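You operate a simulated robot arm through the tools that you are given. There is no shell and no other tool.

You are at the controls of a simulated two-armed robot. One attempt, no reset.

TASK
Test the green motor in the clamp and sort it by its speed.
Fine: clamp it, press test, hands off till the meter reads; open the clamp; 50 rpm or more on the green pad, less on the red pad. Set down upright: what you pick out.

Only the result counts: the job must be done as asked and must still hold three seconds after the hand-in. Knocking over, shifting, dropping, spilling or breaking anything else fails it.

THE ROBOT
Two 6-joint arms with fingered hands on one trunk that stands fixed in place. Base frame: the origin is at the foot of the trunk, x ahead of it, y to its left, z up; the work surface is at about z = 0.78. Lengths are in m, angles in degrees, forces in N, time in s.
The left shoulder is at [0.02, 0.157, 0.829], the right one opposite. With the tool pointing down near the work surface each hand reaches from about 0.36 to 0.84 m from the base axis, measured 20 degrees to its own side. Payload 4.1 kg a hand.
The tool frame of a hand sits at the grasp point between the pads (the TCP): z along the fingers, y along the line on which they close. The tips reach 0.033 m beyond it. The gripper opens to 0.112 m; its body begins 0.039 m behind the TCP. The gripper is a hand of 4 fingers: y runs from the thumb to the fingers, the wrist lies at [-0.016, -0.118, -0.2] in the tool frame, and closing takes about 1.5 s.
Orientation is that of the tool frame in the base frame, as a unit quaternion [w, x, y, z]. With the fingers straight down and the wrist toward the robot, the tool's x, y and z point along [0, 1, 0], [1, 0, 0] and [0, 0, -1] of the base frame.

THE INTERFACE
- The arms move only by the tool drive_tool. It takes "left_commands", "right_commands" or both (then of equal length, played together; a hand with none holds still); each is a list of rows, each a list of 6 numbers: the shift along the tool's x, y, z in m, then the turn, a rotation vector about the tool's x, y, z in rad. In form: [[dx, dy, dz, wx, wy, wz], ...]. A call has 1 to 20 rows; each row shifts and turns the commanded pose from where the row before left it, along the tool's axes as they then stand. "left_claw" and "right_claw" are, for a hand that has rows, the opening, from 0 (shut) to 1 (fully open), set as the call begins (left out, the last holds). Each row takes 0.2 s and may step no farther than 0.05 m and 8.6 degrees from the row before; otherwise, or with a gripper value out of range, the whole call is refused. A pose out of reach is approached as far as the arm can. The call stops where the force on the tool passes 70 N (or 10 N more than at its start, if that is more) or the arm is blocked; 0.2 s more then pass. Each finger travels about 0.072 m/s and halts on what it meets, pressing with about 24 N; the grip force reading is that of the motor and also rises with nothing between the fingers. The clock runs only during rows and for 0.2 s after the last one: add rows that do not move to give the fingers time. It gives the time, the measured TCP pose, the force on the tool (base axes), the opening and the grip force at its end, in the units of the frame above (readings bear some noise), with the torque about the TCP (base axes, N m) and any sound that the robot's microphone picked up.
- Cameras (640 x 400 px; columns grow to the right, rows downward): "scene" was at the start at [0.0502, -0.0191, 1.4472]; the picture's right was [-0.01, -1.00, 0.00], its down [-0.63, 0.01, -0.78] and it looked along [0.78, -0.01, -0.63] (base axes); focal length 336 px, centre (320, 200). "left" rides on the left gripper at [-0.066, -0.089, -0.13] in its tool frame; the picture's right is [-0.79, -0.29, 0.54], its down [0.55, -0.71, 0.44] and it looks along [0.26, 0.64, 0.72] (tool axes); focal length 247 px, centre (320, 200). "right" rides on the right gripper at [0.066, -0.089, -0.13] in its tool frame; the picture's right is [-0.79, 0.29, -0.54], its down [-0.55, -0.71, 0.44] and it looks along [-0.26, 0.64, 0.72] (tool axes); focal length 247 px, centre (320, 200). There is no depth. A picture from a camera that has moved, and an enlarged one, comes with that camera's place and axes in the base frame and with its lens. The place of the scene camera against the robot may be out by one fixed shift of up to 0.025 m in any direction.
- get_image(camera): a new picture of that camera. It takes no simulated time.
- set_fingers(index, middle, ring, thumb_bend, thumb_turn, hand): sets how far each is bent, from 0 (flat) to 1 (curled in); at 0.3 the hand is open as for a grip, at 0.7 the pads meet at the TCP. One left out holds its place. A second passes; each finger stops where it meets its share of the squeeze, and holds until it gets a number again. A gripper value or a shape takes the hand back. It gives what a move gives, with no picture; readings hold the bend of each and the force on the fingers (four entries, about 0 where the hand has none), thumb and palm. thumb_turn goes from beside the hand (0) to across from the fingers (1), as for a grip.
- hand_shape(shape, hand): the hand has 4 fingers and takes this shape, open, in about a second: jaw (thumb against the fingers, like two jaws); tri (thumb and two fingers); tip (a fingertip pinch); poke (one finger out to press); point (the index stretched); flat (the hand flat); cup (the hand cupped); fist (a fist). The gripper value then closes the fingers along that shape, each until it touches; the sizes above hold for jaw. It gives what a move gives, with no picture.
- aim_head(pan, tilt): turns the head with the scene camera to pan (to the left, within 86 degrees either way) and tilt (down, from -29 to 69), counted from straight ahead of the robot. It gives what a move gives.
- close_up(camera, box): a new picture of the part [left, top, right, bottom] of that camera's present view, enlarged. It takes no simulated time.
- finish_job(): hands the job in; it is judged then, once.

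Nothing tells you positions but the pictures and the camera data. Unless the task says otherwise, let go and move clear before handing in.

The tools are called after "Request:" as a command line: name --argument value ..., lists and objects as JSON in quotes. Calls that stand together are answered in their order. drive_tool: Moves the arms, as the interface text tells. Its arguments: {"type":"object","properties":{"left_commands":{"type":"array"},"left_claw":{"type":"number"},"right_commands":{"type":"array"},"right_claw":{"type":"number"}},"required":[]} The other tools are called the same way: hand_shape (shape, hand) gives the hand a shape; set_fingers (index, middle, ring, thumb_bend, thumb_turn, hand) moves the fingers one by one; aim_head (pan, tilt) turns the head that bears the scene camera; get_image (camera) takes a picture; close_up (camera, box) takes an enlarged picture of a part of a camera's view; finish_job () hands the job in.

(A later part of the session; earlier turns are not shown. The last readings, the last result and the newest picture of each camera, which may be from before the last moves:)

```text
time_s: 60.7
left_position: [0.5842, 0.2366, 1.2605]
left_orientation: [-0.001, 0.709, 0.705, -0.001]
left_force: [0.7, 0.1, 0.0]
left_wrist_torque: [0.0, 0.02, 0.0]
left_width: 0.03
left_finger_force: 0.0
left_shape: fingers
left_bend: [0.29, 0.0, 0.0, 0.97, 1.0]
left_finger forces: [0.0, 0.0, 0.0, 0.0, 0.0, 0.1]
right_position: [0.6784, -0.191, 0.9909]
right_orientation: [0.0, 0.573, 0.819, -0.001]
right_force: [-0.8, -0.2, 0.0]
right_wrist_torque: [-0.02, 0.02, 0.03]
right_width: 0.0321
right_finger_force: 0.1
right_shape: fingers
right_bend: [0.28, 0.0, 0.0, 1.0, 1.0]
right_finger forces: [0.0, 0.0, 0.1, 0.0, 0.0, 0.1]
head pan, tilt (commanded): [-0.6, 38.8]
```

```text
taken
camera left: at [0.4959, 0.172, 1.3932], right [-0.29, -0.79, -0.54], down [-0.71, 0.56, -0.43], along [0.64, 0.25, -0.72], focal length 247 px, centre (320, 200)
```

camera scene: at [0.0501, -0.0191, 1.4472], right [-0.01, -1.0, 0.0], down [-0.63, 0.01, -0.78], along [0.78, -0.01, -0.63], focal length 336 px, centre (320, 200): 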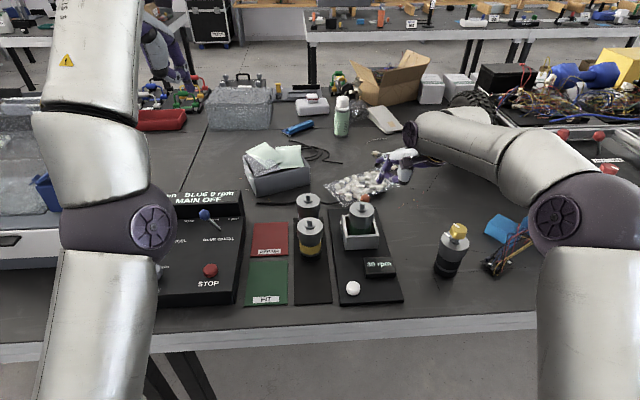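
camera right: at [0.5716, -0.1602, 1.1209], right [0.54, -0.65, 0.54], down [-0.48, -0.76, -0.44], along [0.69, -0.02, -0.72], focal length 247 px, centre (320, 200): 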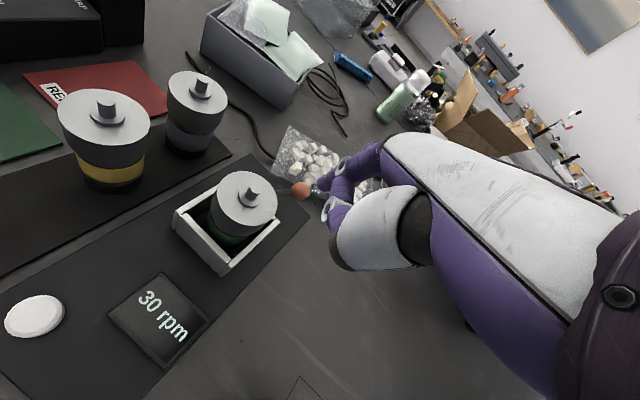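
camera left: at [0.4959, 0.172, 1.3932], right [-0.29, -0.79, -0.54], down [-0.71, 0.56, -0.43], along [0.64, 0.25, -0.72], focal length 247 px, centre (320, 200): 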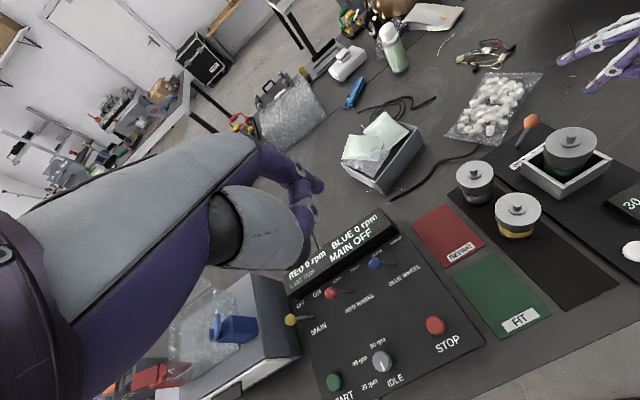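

The knob is at (0.815, -0.140, 0.849). Moving the right index to hover just right of it.

Request:
drive_tool --right_commands '[[-0.013, 0.0225, 0.0167, 0, 0, 0], [-0.013, 0.0225, 0.0167, 0, 0, 0], [-0.013, 0.0225, 0.0167, 0, 0, 0], [0, 0, 0, 0, 0, 0]]'

Request:
get_image --camera "right"

Request:
close_up --camera "scene" --box '[320, 140, 440, 260]'

Request:
close_up --camera "left" --box '[480, 20, 640, 220]'

```text
time_s: 61.7
left_position: [0.5838, 0.2365, 1.2601]
left_orientation: [-0.002, 0.709, 0.705, 0.0]
left_force: [-0.4, 0.2, -0.4]
left_wrist_torque: [0.0, -0.03, 0.03]
left_width: 0.03
left_finger_force: 0.1
left_shape: fingers
left_bend: [0.29, 0.0, 0.0, 0.97, 1.0]
left_finger forces: [0.1, 0.0, 0.1, 0.0, 0.0, 0.1]
right_position: [0.7538, -0.2063, 0.9401]
right_orientation: [0.0, 0.574, 0.819, 0.001]
right_force: [-0.1, 0.7, -0.6]
right_wrist_torque: [0.01, 0.03, -0.01]
right_width: 0.0321
right_finger_force: 0.0
right_shape: fingers
right_bend: [0.28, 0.0, 0.0, 1.0, 1.0]
right_finger forces: [0.1, 0.0, 0.1, 0.0, 0.0, 0.0]
head pan, tilt (commanded): [-0.6, 38.8]
```

```text
taken
camera right: at [0.6479, -0.1748, 1.0695], right [0.54, -0.65, 0.54], down [-0.48, -0.76, -0.44], along [0.69, -0.02, -0.72], focal length 247 px, centre (320, 200)
```

right: 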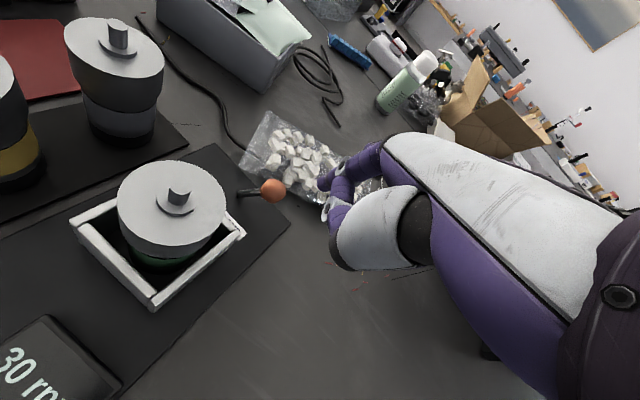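

```text
3.33 times, centred on (380, 200) of scene
camera zoom: at [0.0501, -0.0191, 1.4472], right [-0.01, -1.0, 0.0], down [-0.63, 0.01, -0.78], along [0.78, -0.01, -0.63], focal length 1118 px, centre (120, 200)
```

zoom: 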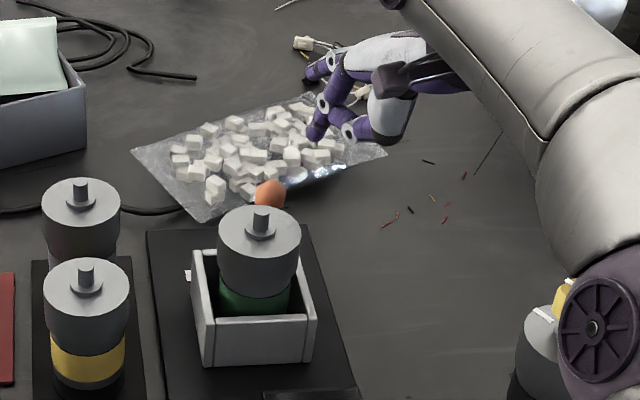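

```text
2.00 times, centred on (560, 120) of left
camera zoom: at [0.4959, 0.172, 1.3932], right [-0.29, -0.79, -0.54], down [-0.71, 0.56, -0.43], along [0.64, 0.25, -0.72], focal length 494 px, centre (-160, 360)
```

zoom: 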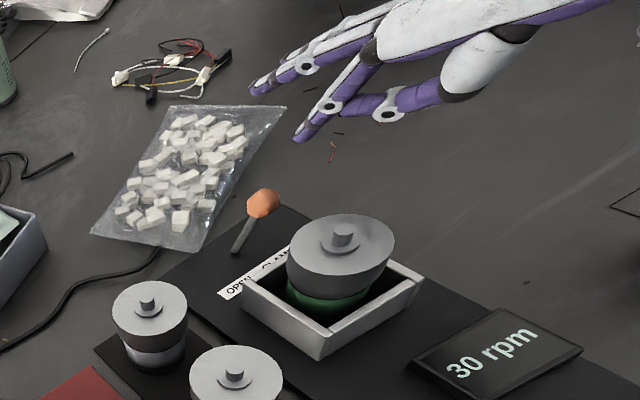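

Request:
get_image --camera "scene"

Request:
close_up --camera "scene" --box '[400, 180, 560, 300]'

```text
taken
camera scene: at [0.0501, -0.0191, 1.4472], right [-0.01, -1.0, 0.0], down [-0.63, 0.01, -0.78], along [0.78, -0.01, -0.63], focal length 336 px, centre (320, 200)
```

scene: 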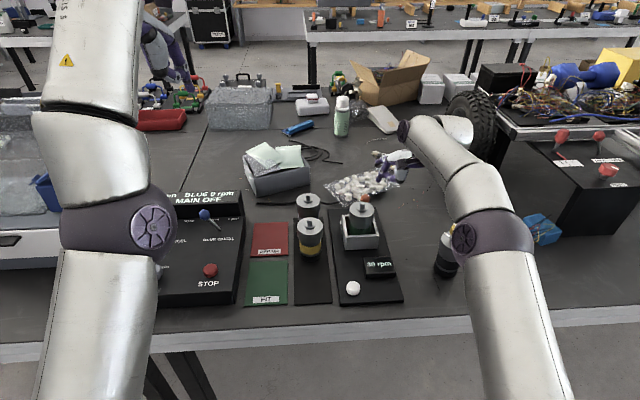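

```text
3.33 times, centred on (480, 240) of scene
camera zoom: at [0.0501, -0.0191, 1.4472], right [-0.01, -1.0, 0.0], down [-0.63, 0.01, -0.78], along [0.78, -0.01, -0.63], focal length 1118 px, centre (-213, 67)
```

zoom: 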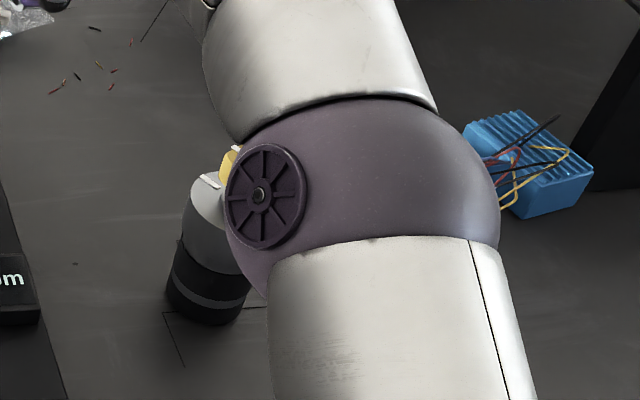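

The elbow is well above and nearer than the bottle, so no interference. Descending beside the knob.

Request:
drive_tool --right_commands '[[0, 0, 0.02, 0, 0, 0], [0, 0, 0.02, 0, 0, 0], [0, 0, 0.015, 0, 0, 0], [0, 0, 0.008, 0, 0, 0], [0, 0, 0, 0, 0, 0]]'

Request:
get_image --camera "right"

Request:
close_up --camera "left" --box '[500, 60, 640, 180]'

Request:
close_up --camera "scene" --box '[320, 140, 440, 260]'

```text
time_s: 62.9
left_position: [0.5857, 0.2372, 1.2604]
left_orientation: [-0.001, 0.709, 0.705, -0.001]
left_force: [-0.1, -0.3, -1.0]
left_wrist_torque: [-0.03, -0.03, 0.02]
left_width: 0.03
left_finger_force: 0.0
left_shape: fingers
left_bend: [0.29, 0.0, 0.0, 0.97, 1.0]
left_finger forces: [0.0, 0.0, 0.0, 0.0, 0.1, 0.0]
right_position: [0.7558, -0.2055, 0.8751]
right_orientation: [-0.001, 0.573, 0.819, 0.0]
right_force: [-0.1, -0.5, -0.2]
right_wrist_torque: [0.02, 0.01, -0.04]
right_width: 0.0323
right_finger_force: 0.1
right_shape: fingers
right_bend: [0.28, 0.0, 0.0, 1.0, 1.0]
right_finger forces: [0.0, 0.0, 0.1, 0.0, 0.0, 0.0]
head pan, tilt (commanded): [-0.6, 38.8]
```

```text
taken
camera right: at [0.6478, -0.174, 1.0052], right [0.54, -0.65, 0.54], down [-0.48, -0.76, -0.44], along [0.69, -0.02, -0.72], focal length 247 px, centre (320, 200)
```

right: 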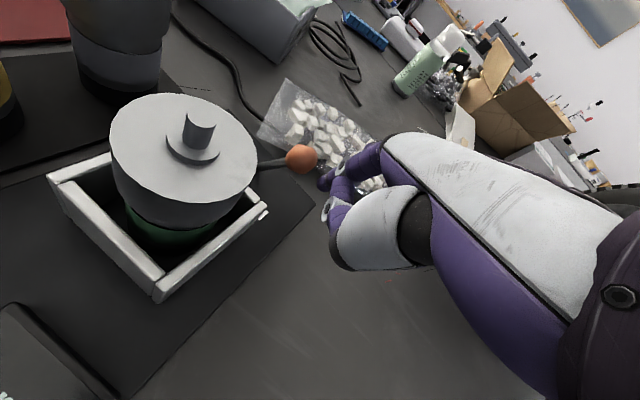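

```text
3.33 times, centred on (570, 120) of left
camera zoom: at [0.496, 0.172, 1.3932], right [-0.29, -0.79, -0.54], down [-0.71, 0.56, -0.43], along [0.64, 0.25, -0.72], focal length 823 px, centre (-513, 467)
```

zoom: 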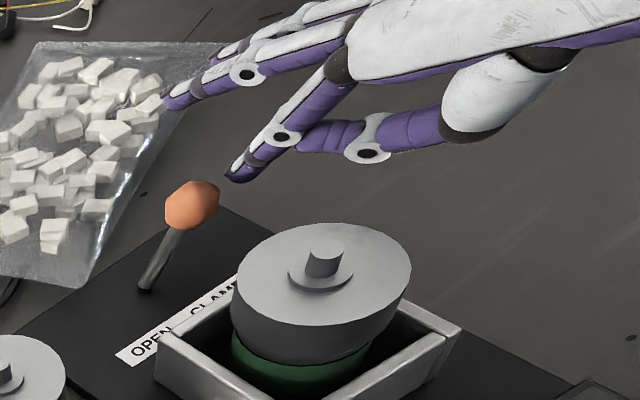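

```text
3.33 times, centred on (380, 200) of scene
camera zoom: at [0.0502, -0.0191, 1.4472], right [-0.01, -1.0, 0.0], down [-0.63, 0.01, -0.78], along [0.78, -0.01, -0.63], focal length 1118 px, centre (120, 200)
```

zoom: 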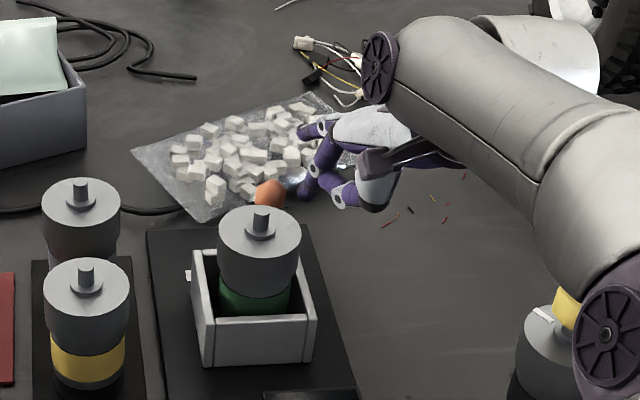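

The tip is about 1 cm right of the knob with no contact. Now pushing left in steps.

Request:
drive_tool --right_commands '[[0.0059, 0.0025, 0, 0, 0, -0.0262], [0.0058, 0.0029, 0, 0, 0, -0.0262], [0.0058, 0.003, 0, 0, 0, -0.0262], [0.0057, 0.0032, 0, 0, 0, -0.0262], [0.0057, 0.0033, 0, 0, 0, -0.0262], [0, 0, 0, 0, 0, 0]]'

Request:
get_image --camera "right"

Request:
close_up --camera "left" --box '[500, 60, 640, 180]'

```text
time_s: 64.3
left_position: [0.5853, 0.2364, 1.2596]
left_orientation: [-0.002, 0.709, 0.706, -0.001]
left_force: [0.4, -0.3, 0.3]
left_wrist_torque: [-0.01, 0.01, -0.02]
left_width: 0.0299
left_finger_force: 0.1
left_shape: fingers
left_bend: [0.29, 0.0, 0.0, 0.97, 1.0]
left_finger forces: [0.0, 0.1, 0.0, 0.0, 0.1, 0.0]
right_position: [0.757, -0.1708, 0.876]
right_orientation: [0.0, 0.519, 0.855, 0.0]
right_force: [0.1, -0.8, -0.4]
right_wrist_torque: [-0.03, 0.01, -0.02]
right_width: 0.032
right_finger_force: 0.0
right_shape: fingers
right_bend: [0.28, 0.0, 0.0, 0.99, 1.0]
right_finger forces: [0.0, 0.0, 0.0, 0.0, 0.0, 0.0]
head pan, tilt (commanded): [-0.6, 38.8]
```

```text
taken
camera right: at [0.6475, -0.1548, 1.0056], right [0.62, -0.57, 0.54], down [-0.37, -0.82, -0.44], along [0.69, 0.07, -0.72], focal length 247 px, centre (320, 200)
```

right: 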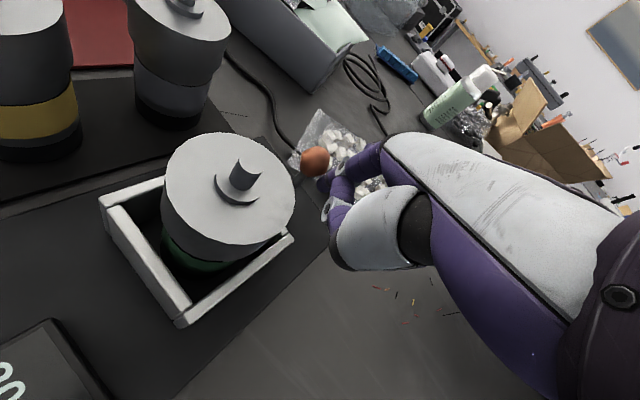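

```text
3.33 times, centred on (570, 120) of left
camera zoom: at [0.496, 0.1721, 1.3932], right [-0.29, -0.79, -0.54], down [-0.71, 0.56, -0.43], along [0.64, 0.25, -0.72], focal length 823 px, centre (-513, 467)
```

zoom: 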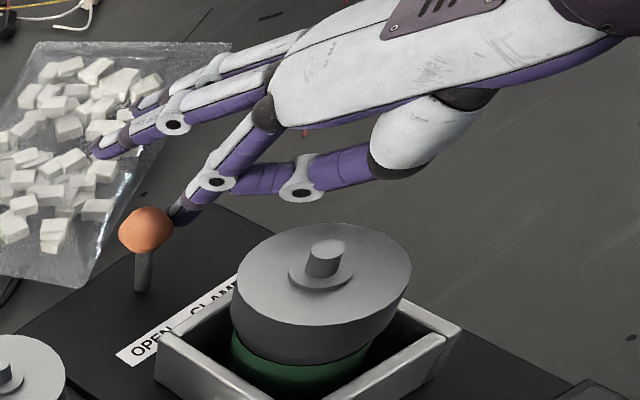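

The lever is nearly upright. Continuing left to take it past centre to OPEN.

Request:
drive_tool --right_commands '[[0.0056, 0.0034, 0, 0, 0, -0.0262], [0.0054, 0.0038, 0, 0, 0, -0.0262], [0.0054, 0.0038, 0, 0, 0, -0.0262], [0, 0, 0, 0, 0, 0]]'

Request:
get_image --camera "right"

Request:
close_up --camera "left" --box '[500, 60, 640, 180]'

```text
time_s: 65.3
left_position: [0.5847, 0.2361, 1.2607]
left_orientation: [-0.002, 0.709, 0.705, -0.001]
left_force: [0.8, 0.8, 0.3]
left_wrist_torque: [0.03, 0.0, -0.03]
left_width: 0.0302
left_finger_force: 0.0
left_shape: fingers
left_bend: [0.29, 0.0, 0.0, 0.97, 1.0]
left_finger forces: [0.1, 0.0, 0.0, 0.1, 0.0, 0.0]
right_position: [0.7596, -0.1524, 0.8764]
right_orientation: [0.0, 0.484, 0.875, 0.0]
right_force: [-0.6, 0.4, -0.4]
right_wrist_torque: [0.04, 0.0, 0.02]
right_width: 0.0319
right_finger_force: 0.0
right_shape: fingers
right_bend: [0.28, 0.0, 0.0, 0.99, 1.0]
right_finger forces: [0.0, 0.1, 0.1, 0.0, 0.0, 0.0]
head pan, tilt (commanded): [-0.6, 38.8]
```

```text
taken
camera right: at [0.6483, -0.1441, 1.006], right [0.66, -0.52, 0.54], down [-0.31, -0.85, -0.44], along [0.68, 0.12, -0.72], focal length 247 px, centre (320, 200)
```

right: 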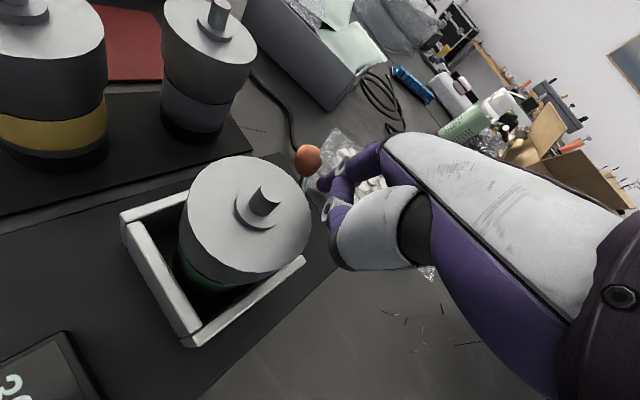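

```text
3.33 times, centred on (570, 120) of left
camera zoom: at [0.496, 0.172, 1.3932], right [-0.29, -0.79, -0.54], down [-0.71, 0.56, -0.43], along [0.64, 0.25, -0.72], focal length 823 px, centre (-513, 467)
```

zoom: 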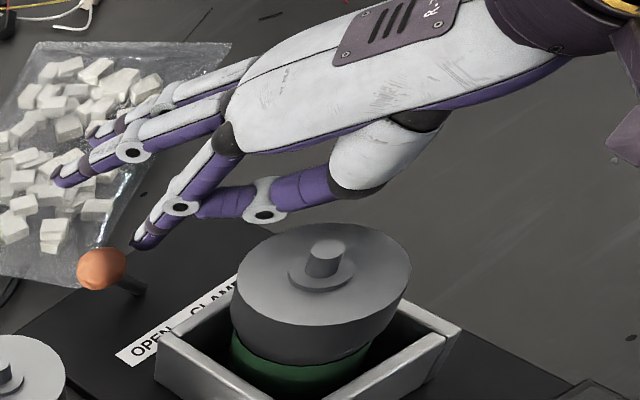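

The lever is back on the OPEN side (knob ≈ y -0.077). Now I'll back the right hand off to the right and up, then return it to the jaw shape.

Request:
drive_tool --right_commands '[[-0.017, -0.0106, -0.02, 0, 0, 0], [0.0074, -0.0307, -0.03, 0, 0, 0], [0.0074, -0.0307, -0.03, 0, 0, 0], [0.0074, -0.0307, -0.03, 0, 0, 0], [0, -0.03, -0.02, 0, 0, 0.14], [0, -0.03, 0, 0, 0, 0.14], [0, 0, 0, 0, 0, 0]]'

Request:
hand_shape --hand "right" --shape "jaw"

Request:
get_image --camera "scene"

Request:
close_up --camera "left" --box '[480, 80, 640, 240]'

```text
time_s: 66.9
left_position: [0.5854, 0.237, 1.2611]
left_orientation: [-0.002, 0.709, 0.705, -0.001]
left_force: [0.6, -0.7, -0.3]
left_wrist_torque: [0.02, 0.02, -0.01]
left_width: 0.0301
left_finger_force: 0.0
left_shape: fingers
left_bend: [0.29, 0.0, 0.0, 0.97, 1.0]
left_finger forces: [0.0, 0.0, 0.1, 0.0, 0.0, 0.0]
right_position: [0.6206, -0.2293, 1.0069]
right_orientation: [0.001, 0.603, 0.798, 0.0]
right_force: [-0.2, -0.7, 0.2]
right_wrist_torque: [0.01, -0.03, 0.02]
right_width: 0.0321
right_finger_force: 0.0
right_shape: fingers
right_bend: [0.28, 0.0, 0.0, 0.99, 1.0]
right_finger forces: [0.0, 0.1, 0.0, 0.0, 0.1, 0.0]
head pan, tilt (commanded): [-0.6, 38.8]
```

```text
time_s: 67.8
left_position: [0.5847, 0.2365, 1.261]
left_orientation: [-0.001, 0.709, 0.705, -0.001]
left_force: [-0.1, -0.5, 0.7]
left_wrist_torque: [-0.01, 0.0, 0.0]
left_width: 0.0296
left_finger_force: 0.0
left_shape: fingers
left_bend: [0.29, 0.0, 0.0, 0.97, 1.0]
left_finger forces: [0.0, 0.0, 0.0, 0.0, 0.1, 0.0]
right_position: [0.6198, -0.23, 1.0063]
right_orientation: [0.0, 0.602, 0.799, 0.0]
right_force: [-0.1, 0.7, -0.2]
right_wrist_torque: [0.01, 0.07, -0.02]
right_width: 0.1118
right_finger_force: 0.0
right_shape: jaw
right_bend: [0.3, 0.3, 0.3, 0.3, 0.98]
right_finger forces: [0.1, 0.0, 0.0, 0.0, 0.0, 0.0]
head pan, tilt (commanded): [-0.6, 38.8]
```

```text
taken
camera scene: at [0.0502, -0.0191, 1.4472], right [-0.01, -1.0, 0.0], down [-0.63, 0.01, -0.78], along [0.78, -0.01, -0.63], focal length 336 px, centre (320, 200)
```

scene: 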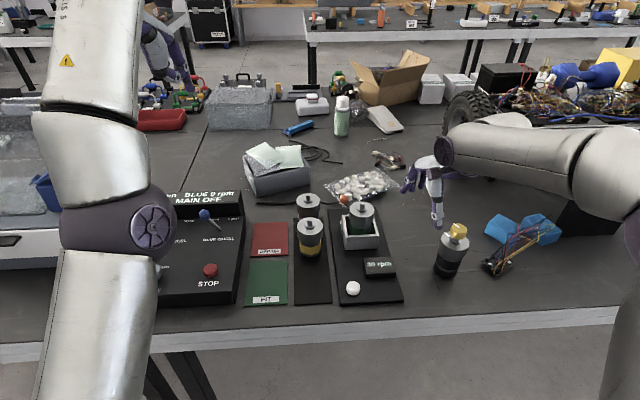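

```text
2.50 times, centred on (560, 160) of left
camera zoom: at [0.496, 0.172, 1.3932], right [-0.29, -0.79, -0.54], down [-0.71, 0.56, -0.43], along [0.64, 0.25, -0.72], focal length 617 px, centre (-280, 300)
```

zoom: 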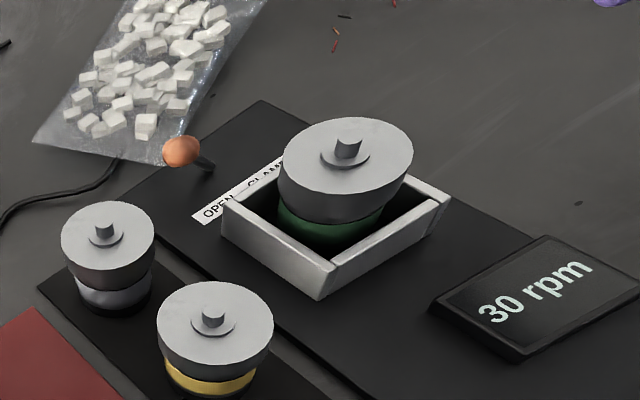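

The clamp is open. Before picking the motor up I'll test, with the empty right hand, whether it can reach the red pad (going around the near side of the other motors).

Request:
drive_tool --right_commands '[[0.0083, -0.0288, -0.022, 0, 0, 0], [0.0083, -0.0288, -0.022, 0, 0, 0], [0.0379, 0.0109, 0, 0, 0, 0], [0.0379, 0.0109, 0, 0, 0, 0], [0.0379, 0.0109, 0, 0, 0, 0], [0.0379, 0.0109, 0, 0, 0, 0], [0.0379, 0.0109, 0, 0, 0, 0], [0.0379, 0.0109, 0, 0, 0, 0], [0.0379, 0.0109, 0, 0, 0, 0], [0.0379, 0.0109, 0, 0, 0, 0], [0.0379, 0.0109, 0, 0, 0, 0], [0, 0, 0, 0, 0, 0]]'

Request:
get_image --camera "scene"

Request:
get_image --camera "left"

```text
time_s: 70.4
left_position: [0.5847, 0.2363, 1.2613]
left_orientation: [-0.002, 0.709, 0.706, -0.001]
left_force: [-0.5, -0.7, 1.0]
left_wrist_torque: [0.02, 0.03, -0.02]
left_width: 0.0297
left_finger_force: 0.1
left_shape: fingers
left_bend: [0.29, 0.0, 0.0, 0.97, 1.0]
left_finger forces: [0.1, 0.1, 0.0, 0.0, 0.0, 0.0]
right_position: [0.5586, 0.1259, 1.0494]
right_orientation: [0.001, 0.603, 0.798, 0.001]
right_force: [-0.2, 0.3, 0.0]
right_wrist_torque: [0.01, -0.01, -0.02]
right_width: 0.112
right_finger_force: 0.0
right_shape: jaw
right_bend: [0.3, 0.3, 0.3, 0.3, 0.98]
right_finger forces: [0.0, 0.0, 0.0, 0.1, 0.0, 0.0]
head pan, tilt (commanded): [-0.6, 38.8]
```

```text
taken
camera scene: at [0.0502, -0.0192, 1.4472], right [-0.01, -1.0, 0.0], down [-0.63, 0.01, -0.78], along [0.78, -0.01, -0.63], focal length 336 px, centre (320, 200)
```

scene: 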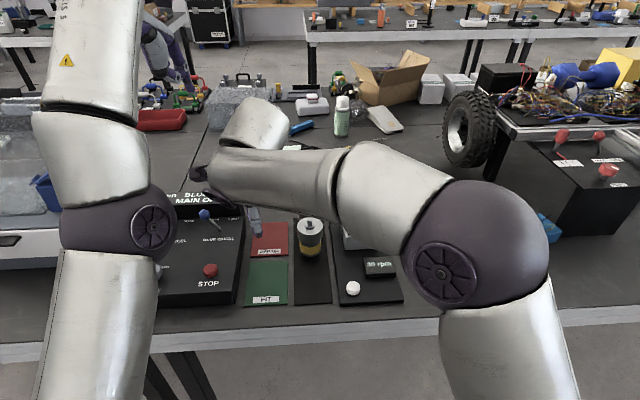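

```text
taken
camera left: at [0.496, 0.1719, 1.3932], right [-0.29, -0.79, -0.54], down [-0.71, 0.56, -0.43], along [0.64, 0.25, -0.72], focal length 247 px, centre (320, 200)
```

left: 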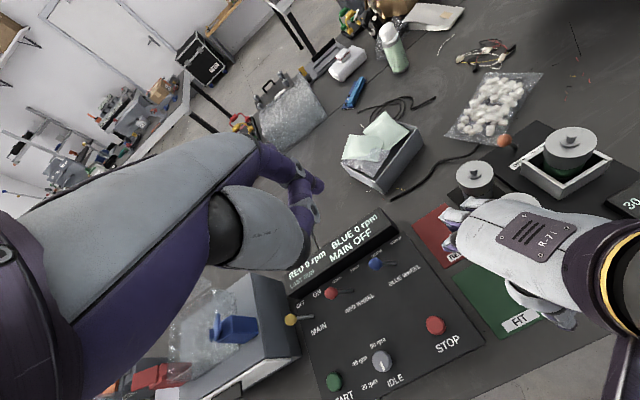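

Reachable so far. Now descend to z=0.93 and go forward toward the red pad to test the limit.

Request:
drive_tool --right_commands '[[0, 0, 0.04, 0, 0, 0], [0, 0, 0.04, 0, 0, 0], [0, 0, 0.04, 0, 0, 0], [-0.008, 0.0279, 0, 0, 0, 0], [-0.008, 0.0279, 0, 0, 0, 0], [-0.008, 0.0279, 0, 0, 0, 0], [-0.008, 0.0279, 0, 0, 0, 0], [-0.008, 0.0279, 0, 0, 0, 0], [0, 0, 0, 0, 0, 0]]'

Request:
get_image --camera "left"

Request:
get_image --camera "right"

```text
time_s: 72.4
left_position: [0.5834, 0.236, 1.2618]
left_orientation: [-0.001, 0.709, 0.705, -0.001]
left_force: [-0.2, 0.0, 0.5]
left_wrist_torque: [0.0, -0.05, 0.02]
left_width: 0.0296
left_finger_force: 0.0
left_shape: fingers
left_bend: [0.29, 0.0, 0.0, 0.97, 1.0]
left_finger forces: [0.0, 0.1, 0.1, 0.1, 0.0, 0.1]
right_position: [0.7025, 0.1247, 0.9293]
right_orientation: [0.0, 0.602, 0.798, 0.0]
right_force: [0.2, 0.1, -0.5]
right_wrist_torque: [0.02, -0.03, -0.02]
right_width: 0.1117
right_finger_force: 0.0
right_shape: jaw
right_bend: [0.3, 0.3, 0.3, 0.3, 0.98]
right_finger forces: [0.0, 0.1, 0.0, 0.1, 0.1, 0.0]
head pan, tilt (commanded): [-0.6, 38.8]
```

```text
taken
camera left: at [0.4959, 0.172, 1.3932], right [-0.29, -0.79, -0.54], down [-0.71, 0.56, -0.43], along [0.64, 0.25, -0.72], focal length 247 px, centre (320, 200)
```

left: 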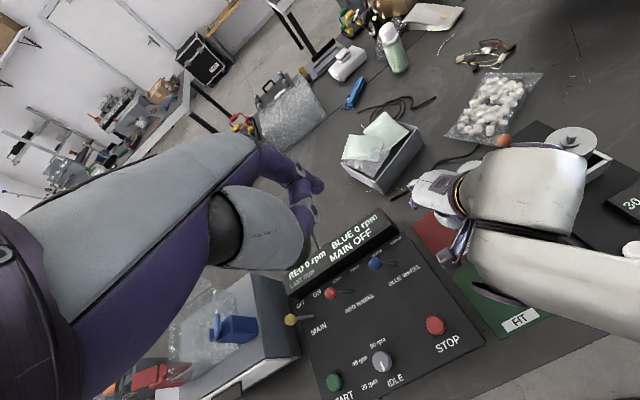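

```text
taken
camera right: at [0.5968, 0.1629, 1.06], right [0.49, -0.68, 0.54], down [-0.53, -0.73, -0.43], along [0.69, -0.07, -0.72], focal length 247 px, centre (320, 200)
```

right: 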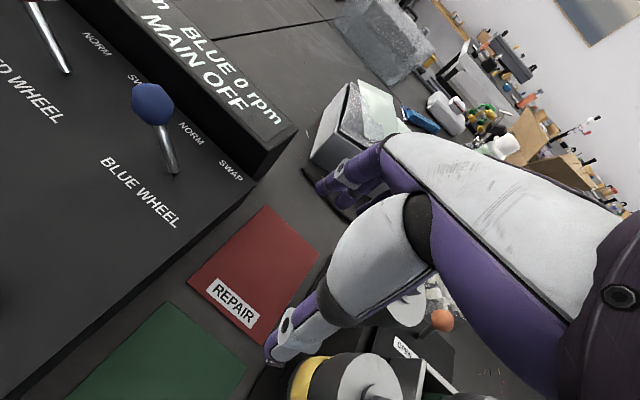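

The right hand reaches the red pad. Quick test of the final spot (0.712, 0.130) at a lower height.

Request:
drive_tool --right_commands '[[0.003, 0.0113, 0.02, 0, 0, 0], [0, 0, 0.015, 0, 0, 0], [0, 0, 0, 0, 0, 0]]'

Request:
close_up --camera "right" --box '[160, 160, 460, 400]'

```text
time_s: 73.2
left_position: [0.5848, 0.2369, 1.2605]
left_orientation: [-0.001, 0.709, 0.705, -0.001]
left_force: [0.4, 0.3, 0.2]
left_wrist_torque: [0.0, -0.03, -0.02]
left_width: 0.0296
left_finger_force: 0.0
left_shape: fingers
left_bend: [0.29, 0.0, 0.0, 0.97, 1.0]
left_finger forces: [0.0, 0.0, 0.0, 0.0, 0.0, 0.1]
right_position: [0.7136, 0.1296, 0.8938]
right_orientation: [-0.001, 0.602, 0.798, 0.0]
right_force: [-0.9, -0.7, -0.3]
right_wrist_torque: [-0.02, 0.01, 0.04]
right_width: 0.112
right_finger_force: 0.0
right_shape: jaw
right_bend: [0.3, 0.3, 0.3, 0.3, 0.98]
right_finger forces: [0.1, 0.0, 0.0, 0.0, 0.0, 0.1]
head pan, tilt (commanded): [-0.6, 38.8]
```

```text
1.67 times, centred on (310, 280) of right
camera zoom: at [0.6082, 0.168, 1.0243], right [0.49, -0.68, 0.54], down [-0.53, -0.73, -0.44], along [0.69, -0.07, -0.72], focal length 412 px, centre (337, 67)
```

zoom: 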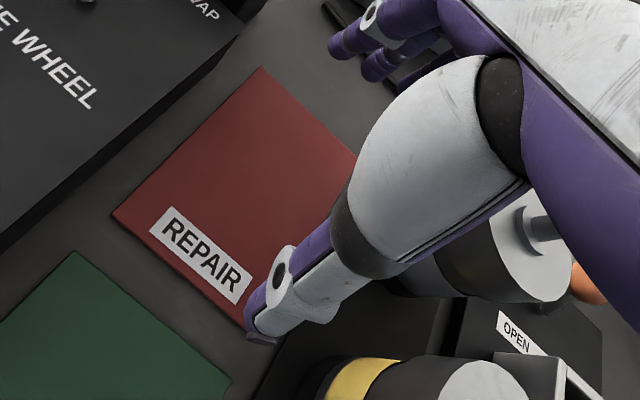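

The final spot is reachable. Now retrace back (up, back, up, right) toward the motor in the socket.

Request:
drive_tool --right_commands '[[0, 0, -0.0175, 0, 0, 0], [0, 0, -0.0175, 0, 0, 0], [0.0078, -0.03, 0, 0, 0, 0], [0.0078, -0.03, 0, 0, 0, 0], [0.0078, -0.03, 0, 0, 0, 0], [0.0078, -0.03, 0, 0, 0, 0], [0.0078, -0.03, 0, 0, 0, 0], [0, 0, -0.04, 0, 0, 0], [0, 0, -0.04, 0, 0, 0], [0, 0, -0.04, 0, 0, 0], [-0.0384, -0.011, 0, 0, 0, 0], [-0.0384, -0.011, 0, 0, 0, 0], [-0.0384, -0.011, 0, 0, 0, 0], [-0.0384, -0.011, 0, 0, 0, 0], [-0.0384, -0.011, 0, 0, 0, 0], [-0.0384, -0.011, 0, 0, 0, 0], [0, 0, 0, 0, 0, 0]]'

Request:
get_image --camera "right"

Request:
close_up --camera "left" --box '[480, 80, 640, 240]'

```text
time_s: 76.8
left_position: [0.5849, 0.237, 1.2616]
left_orientation: [-0.001, 0.709, 0.705, -0.002]
left_force: [0.0, 0.8, -0.2]
left_wrist_torque: [-0.01, -0.03, -0.03]
left_width: 0.0298
left_finger_force: 0.1
left_shape: fingers
left_bend: [0.29, 0.0, 0.0, 0.97, 1.0]
left_finger forces: [0.0, 0.0, 0.1, 0.0, 0.0, 0.0]
right_position: [0.627, -0.0651, 1.0666]
right_orientation: [0.0, 0.603, 0.798, 0.0]
right_force: [-0.2, -0.2, 0.1]
right_wrist_torque: [-0.03, 0.02, 0.03]
right_width: 0.1119
right_finger_force: 0.0
right_shape: jaw
right_bend: [0.3, 0.3, 0.3, 0.3, 0.98]
right_finger forces: [0.0, 0.0, 0.0, 0.1, 0.0, 0.0]
right hand out of reach, approached as far as the arm can: row 1, 2, 3, 4, 5, 6, 7, 9, 10
head pan, tilt (commanded): [-0.6, 38.8]
```

```text
taken
camera right: at [0.5221, -0.0263, 1.1963], right [0.49, -0.68, 0.54], down [-0.53, -0.73, -0.44], along [0.69, -0.07, -0.72], focal length 247 px, centre (320, 200)
```

right: 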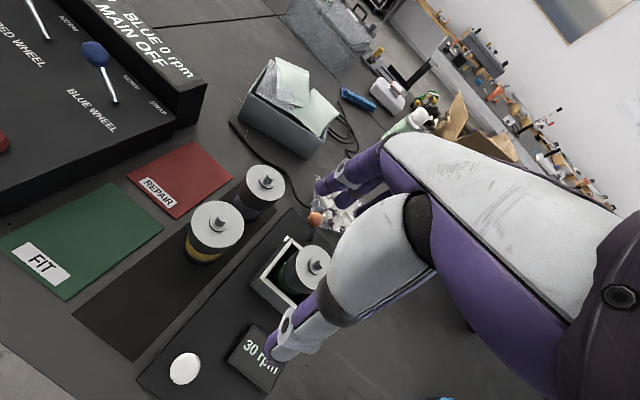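

```text
2.50 times, centred on (560, 160) of left
camera zoom: at [0.496, 0.1721, 1.3932], right [-0.29, -0.79, -0.54], down [-0.71, 0.56, -0.43], along [0.64, 0.25, -0.72], focal length 617 px, centre (-280, 300)
```

zoom: 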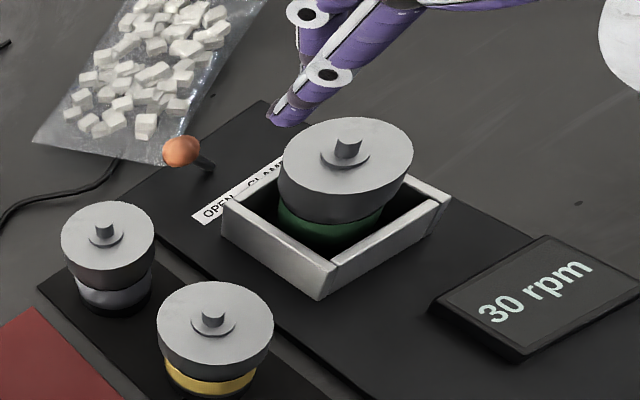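

The retreat near the limit drifted a bit, but both other motors are untouched. Placing slightly nearer, at about (0.700, 0.125), keeps a comfortable reach. Now move over the green motor (≈(0.711, -0.111)) for pickup.

Request:
drive_tool --right_commands '[[-0.0226, 0.0227, 0.0223, 0, 0, 0], [-0.0226, 0.0227, 0.0223, 0, 0, 0], [-0.0226, 0.0227, 0.0223, 0, 0, 0], [0, 0, 0, 0, 0, 0]]'

Request:
close_up --camera "left" --box '[480, 40, 640, 200]'

Request:
get_image --camera "scene"

Request:
get_image --camera "right"

```text
time_s: 77.8
left_position: [0.5846, 0.2367, 1.2614]
left_orientation: [-0.002, 0.708, 0.706, -0.001]
left_force: [0.0, -0.7, 0.1]
left_wrist_torque: [0.0, 0.0, 0.0]
left_width: 0.0299
left_finger_force: 0.0
left_shape: fingers
left_bend: [0.29, 0.0, 0.0, 0.97, 1.0]
left_finger forces: [0.0, 0.1, 0.1, 0.0, 0.0, 0.0]
right_position: [0.7102, -0.1115, 0.9991]
right_orientation: [0.0, 0.603, 0.798, -0.001]
right_force: [-0.9, 1.0, -0.8]
right_wrist_torque: [0.02, -0.02, 0.05]
right_width: 0.112
right_finger_force: 0.0
right_shape: jaw
right_bend: [0.3, 0.3, 0.3, 0.3, 0.98]
right_finger forces: [0.0, 0.0, 0.1, 0.1, 0.0, 0.1]
head pan, tilt (commanded): [-0.6, 38.8]
```

```text
2.50 times, centred on (560, 120) of left
camera zoom: at [0.4959, 0.172, 1.3932], right [-0.29, -0.79, -0.54], down [-0.71, 0.56, -0.43], along [0.64, 0.25, -0.72], focal length 617 px, centre (-280, 400)
```

zoom: 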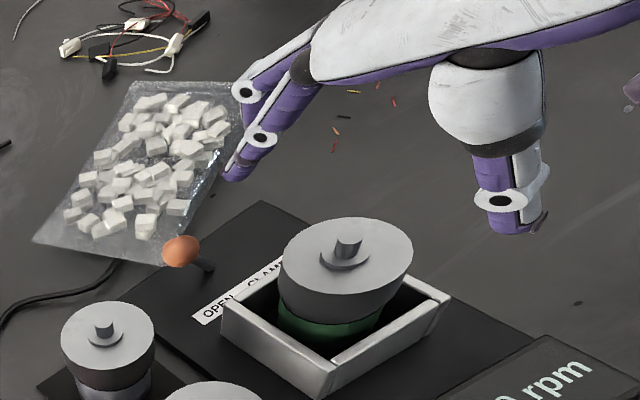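

```text
taken
camera scene: at [0.0501, -0.0191, 1.4472], right [-0.01, -1.0, 0.0], down [-0.63, 0.01, -0.78], along [0.78, -0.01, -0.63], focal length 336 px, centre (320, 200)
```

scene: 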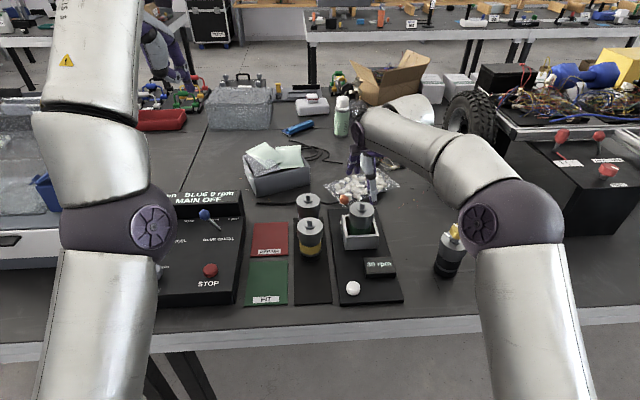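

```text
taken
camera right: at [0.6053, -0.0727, 1.1285], right [0.49, -0.68, 0.54], down [-0.53, -0.73, -0.44], along [0.69, -0.07, -0.72], focal length 247 px, centre (320, 200)
```

right: 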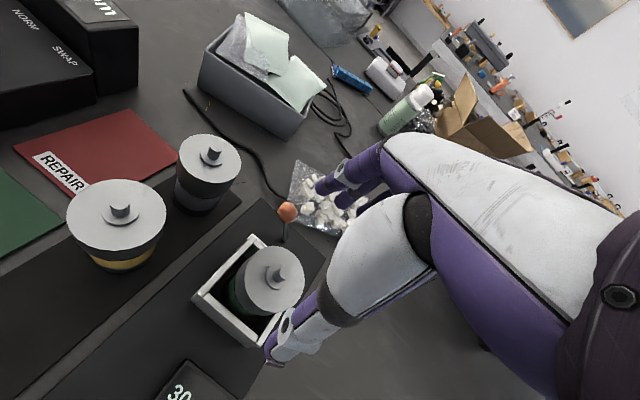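

Aligned within a few mm. Descend to just around the cap and check.

Request:
drive_tool --right_commands '[[0, 0, 0.025, 0, 0, 0], [0, 0, 0.025, 0, 0, 0], [0, 0, 0.02, 0, 0, 0], [0, 0, 0, 0, 0, 0]]'

Request:
close_up --camera "left" --box '[500, 50, 630, 180]'

Request:
close_up --camera "right" --box '[180, 150, 420, 390]'

```text
time_s: 78.8
left_position: [0.5845, 0.2369, 1.2604]
left_orientation: [-0.001, 0.709, 0.705, 0.0]
left_force: [-0.8, 0.0, -0.2]
left_wrist_torque: [0.01, 0.04, 0.02]
left_width: 0.0298
left_finger_force: 0.0
left_shape: fingers
left_bend: [0.29, 0.0, 0.0, 0.97, 1.0]
left_finger forces: [0.0, 0.0, 0.1, 0.0, 0.0, 0.0]
right_position: [0.7115, -0.11, 0.9283]
right_orientation: [0.0, 0.602, 0.798, 0.001]
right_force: [-0.8, 0.2, -0.2]
right_wrist_torque: [-0.01, -0.03, 0.03]
right_width: 0.1121
right_finger_force: 0.0
right_shape: jaw
right_bend: [0.3, 0.3, 0.3, 0.3, 0.98]
right_finger forces: [0.0, 0.0, 0.0, 0.0, 0.0, 0.0]
head pan, tilt (commanded): [-0.6, 38.8]
```

```text
3.08 times, centred on (565, 115) of left
camera zoom: at [0.4959, 0.172, 1.3932], right [-0.29, -0.79, -0.54], down [-0.71, 0.56, -0.43], along [0.64, 0.25, -0.72], focal length 760 px, centre (-434, 462)
```

zoom: 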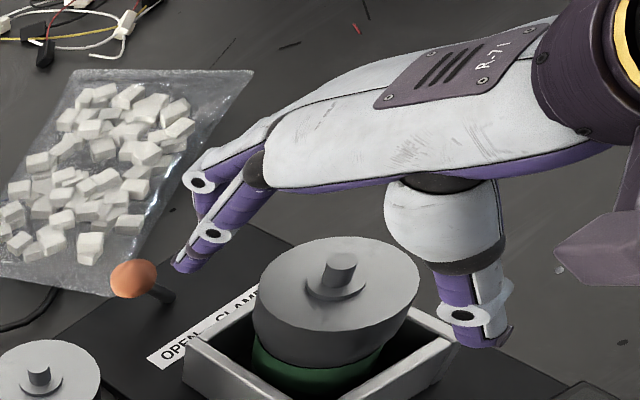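

```text
1.67 times, centred on (300, 270) of right
camera zoom: at [0.607, -0.071, 1.0576], right [0.49, -0.68, 0.54], down [-0.53, -0.73, -0.44], along [0.69, -0.07, -0.72], focal length 412 px, centre (353, 83)
```

zoom: 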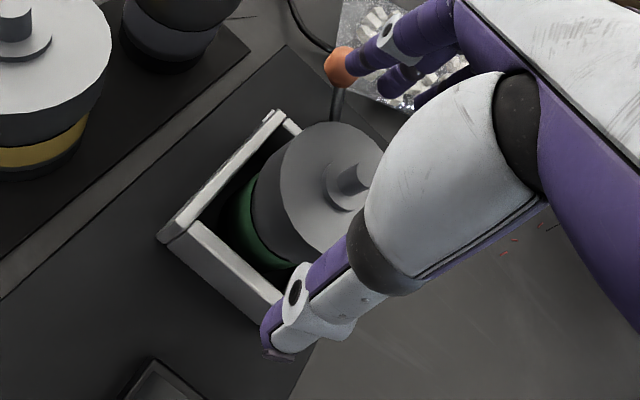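

Clearances are fine. Final descent to grip height and close the fingers.

Request:
drive_tool --right_commands '[[0, 0, 0.012, 0, 0, 0], [0, 0, 0.012, 0, 0, 0], [0, 0, 0.009, 0, 0, 0], [0, 0, 0, 0, 0, 0]]'

Request:
close_up --camera "left" --box '[500, 50, 630, 180]'

```text
time_s: 79.8
left_position: [0.585, 0.2366, 1.2612]
left_orientation: [-0.001, 0.709, 0.705, -0.001]
left_force: [0.0, 0.0, -0.5]
left_wrist_torque: [-0.03, -0.05, 0.0]
left_width: 0.0298
left_finger_force: 0.1
left_shape: fingers
left_bend: [0.29, 0.0, 0.0, 0.97, 1.0]
left_finger forces: [0.0, 0.1, 0.0, 0.0, 0.0, 0.1]
right_position: [0.7115, -0.1104, 0.8956]
right_orientation: [0.0, 0.602, 0.798, 0.001]
right_force: [-0.4, 0.0, 0.0]
right_wrist_torque: [-0.01, 0.0, 0.02]
right_width: 0.1121
right_finger_force: 0.0
right_shape: jaw
right_bend: [0.3, 0.3, 0.3, 0.3, 0.98]
right_finger forces: [0.0, 0.0, 0.0, 0.0, 0.1, 0.1]
head pan, tilt (commanded): [-0.6, 38.8]
```

```text
3.08 times, centred on (565, 115) of left
camera zoom: at [0.496, 0.172, 1.3932], right [-0.29, -0.79, -0.54], down [-0.71, 0.56, -0.43], along [0.64, 0.25, -0.72], focal length 760 px, centre (-434, 462)
```

zoom: 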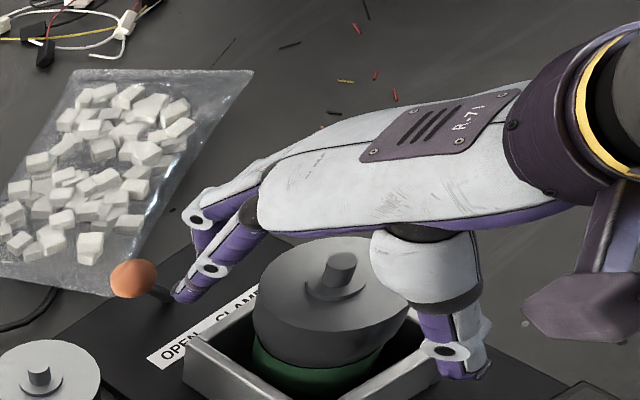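

Request:
drive_tool --right_commands '[[0, 0, 0, 0, 0, 0], [0, 0, 0, 0, 0, 0], [0, 0, 0, 0, 0, 0], [0, 0, 0, 0, 0, 0], [0, 0, 0, 0, 0, 0], [0, 0, 0, 0, 0, 0], [0, 0, 0, 0, 0, 0], [0, 0, 0, 0, 0, 0], [0, 0, 0, 0, 0, 0]]' --right_claw 0

Request:
close_up --camera "left" --box '[500, 50, 630, 180]'

Request:
close_up --camera "right" --box '[180, 150, 420, 390]'

```text
time_s: 81.8
left_position: [0.5845, 0.2363, 1.2616]
left_orientation: [-0.002, 0.709, 0.705, -0.001]
left_force: [-0.5, -0.3, 0.1]
left_wrist_torque: [-0.02, 0.0, 0.02]
left_width: 0.0298
left_finger_force: 0.1
left_shape: fingers
left_bend: [0.29, 0.0, 0.0, 0.97, 1.0]
left_finger forces: [0.1, 0.0, 0.0, 0.0, 0.0, 0.1]
right_position: [0.7116, -0.111, 0.8945]
right_orientation: [0.0, 0.602, 0.799, 0.0]
right_force: [-2.0, 0.9, 1.0]
right_wrist_torque: [0.0, 0.06, 0.03]
right_width: 0.0554
right_finger_force: 24.0
right_shape: jaw
right_bend: [0.76, 0.44, 0.47, 0.69, 1.0]
right_finger forces: [12.0, 7.2, 0.2, 0.0, 21.4, 0.1]
head pan, tilt (commanded): [-0.6, 38.8]
```

```text
3.08 times, centred on (565, 115) of left
camera zoom: at [0.4959, 0.1721, 1.3932], right [-0.29, -0.79, -0.54], down [-0.71, 0.56, -0.43], along [0.64, 0.25, -0.72], focal length 760 px, centre (-434, 462)
```

zoom: 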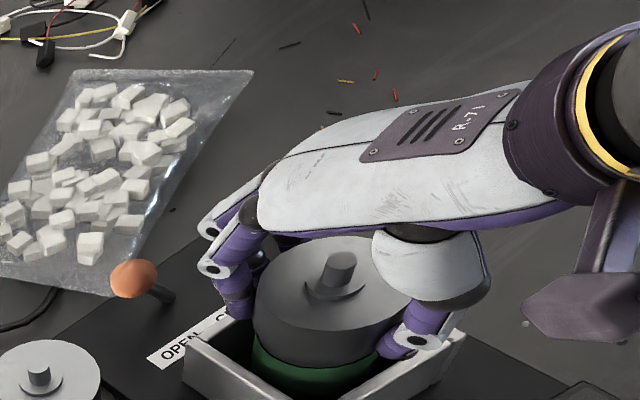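

```text
1.67 times, centred on (300, 270) of right
camera zoom: at [0.6072, -0.0722, 1.0245], right [0.49, -0.68, 0.54], down [-0.53, -0.73, -0.44], along [0.69, -0.07, -0.72], focal length 412 px, centre (353, 83)
```

zoom: 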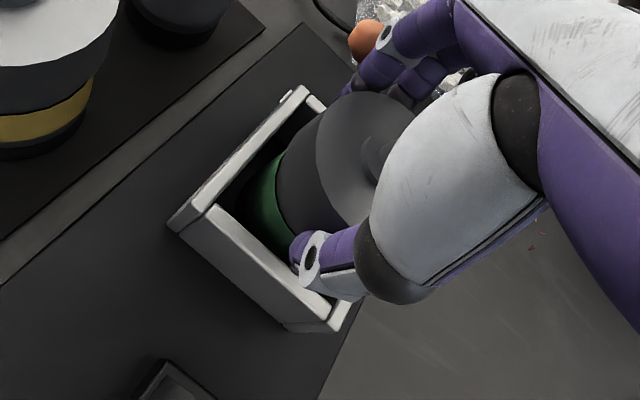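

Same grip signature as before. Lift a little and check the motor comes free.

Request:
drive_tool --right_commands '[[0, 0, -0.005, 0, 0, 0], [0, 0, -0.008, 0, 0, 0], [0, 0, -0.01, 0, 0, 0], [0, 0, 0, 0, 0, 0]]'

Request:
close_up --camera "left" --box '[500, 50, 630, 180]'

```text
time_s: 82.8
left_position: [0.5843, 0.2372, 1.2603]
left_orientation: [-0.001, 0.709, 0.705, -0.001]
left_force: [0.0, 0.4, 0.4]
left_wrist_torque: [-0.01, -0.03, -0.01]
left_width: 0.03
left_finger_force: 0.1
left_shape: fingers
left_bend: [0.29, 0.0, 0.0, 0.97, 1.0]
left_finger forces: [0.0, 0.0, 0.0, 0.0, 0.1, 0.1]
right_position: [0.7113, -0.1102, 0.9173]
right_orientation: [0.0, 0.602, 0.798, -0.001]
right_force: [-0.3, -0.1, -8.3]
right_wrist_torque: [0.06, 0.02, 0.01]
right_width: 0.0551
right_finger_force: 24.0
right_shape: jaw
right_bend: [0.76, 0.44, 0.48, 0.69, 1.0]
right_finger forces: [12.7, 7.0, 1.8, 0.1, 21.7, 0.1]
head pan, tilt (commanded): [-0.6, 38.8]
```

```text
3.08 times, centred on (565, 115) of left
camera zoom: at [0.4963, 0.172, 1.3931], right [-0.29, -0.79, -0.54], down [-0.71, 0.56, -0.43], along [0.64, 0.25, -0.72], focal length 760 px, centre (-434, 462)
```

zoom: 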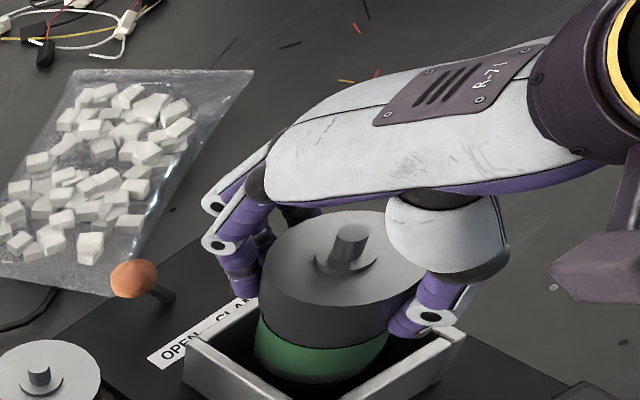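

The motor is free (weight 8.3 N on the hand). Raise it clear of the socket, then draw it back toward the robot.

Request:
drive_tool --right_commands '[[0, 0, -0.02, 0, 0, 0], [0, 0, -0.022, 0, 0, 0], [0, 0, -0.02, 0, 0, 0], [0.0053, -0.0185, 0, 0, 0, 0], [0.0053, -0.0185, 0, 0, 0, 0], [0.0053, -0.0185, 0, 0, 0, 0], [0.0053, -0.0185, 0, 0, 0, 0], [0.0053, -0.0185, 0, 0, 0, 0], [0.0053, -0.0185, 0, 0, 0, 0], [0.0053, -0.0185, 0, 0, 0, 0], [0.0053, -0.0185, 0, 0, 0, 0], [0, 0, 0, 0, 0, 0]]'

Request:
get_image --camera "scene"

Request:
get_image --camera "left"

```text
time_s: 85.4
left_position: [0.5839, 0.2371, 1.261]
left_orientation: [-0.001, 0.709, 0.705, -0.001]
left_force: [0.0, 0.3, 0.3]
left_wrist_torque: [-0.01, -0.01, 0.03]
left_width: 0.0298
left_finger_force: 0.1
left_shape: fingers
left_bend: [0.29, 0.0, 0.0, 0.97, 1.0]
left_finger forces: [0.0, 0.1, 0.0, 0.0, 0.0, 0.0]
right_position: [0.5564, -0.11, 0.9802]
right_orientation: [-0.001, 0.602, 0.799, 0.0]
right_force: [0.3, 0.1, -8.8]
right_wrist_torque: [0.06, 0.02, 0.0]
right_width: 0.0553
right_finger_force: 23.8
right_shape: jaw
right_bend: [0.76, 0.44, 0.48, 0.69, 1.0]
right_finger forces: [12.6, 7.2, 2.1, 0.0, 21.4, 0.0]
head pan, tilt (commanded): [-0.6, 38.8]
```

```text
taken
camera scene: at [0.0505, -0.0191, 1.4472], right [-0.01, -1.0, 0.0], down [-0.63, 0.01, -0.78], along [0.78, -0.01, -0.63], focal length 336 px, centre (320, 200)
```

scene: 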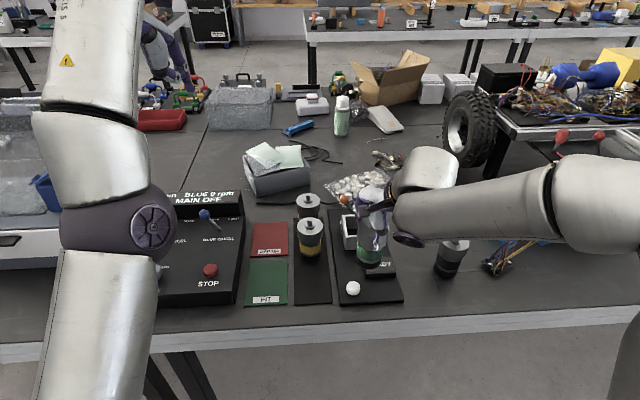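

```text
taken
camera left: at [0.4963, 0.172, 1.393], right [-0.29, -0.79, -0.54], down [-0.71, 0.56, -0.43], along [0.64, 0.25, -0.72], focal length 247 px, centre (320, 200)
```

left: 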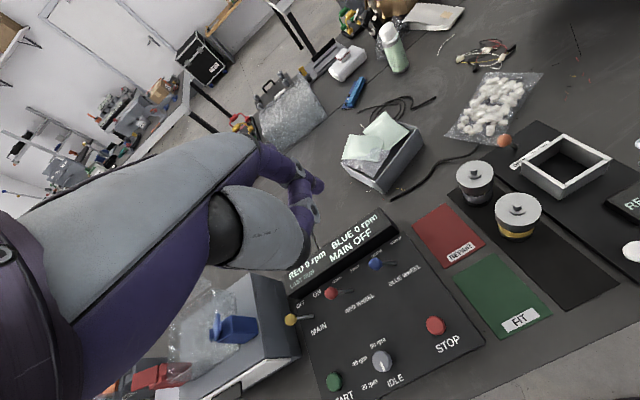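

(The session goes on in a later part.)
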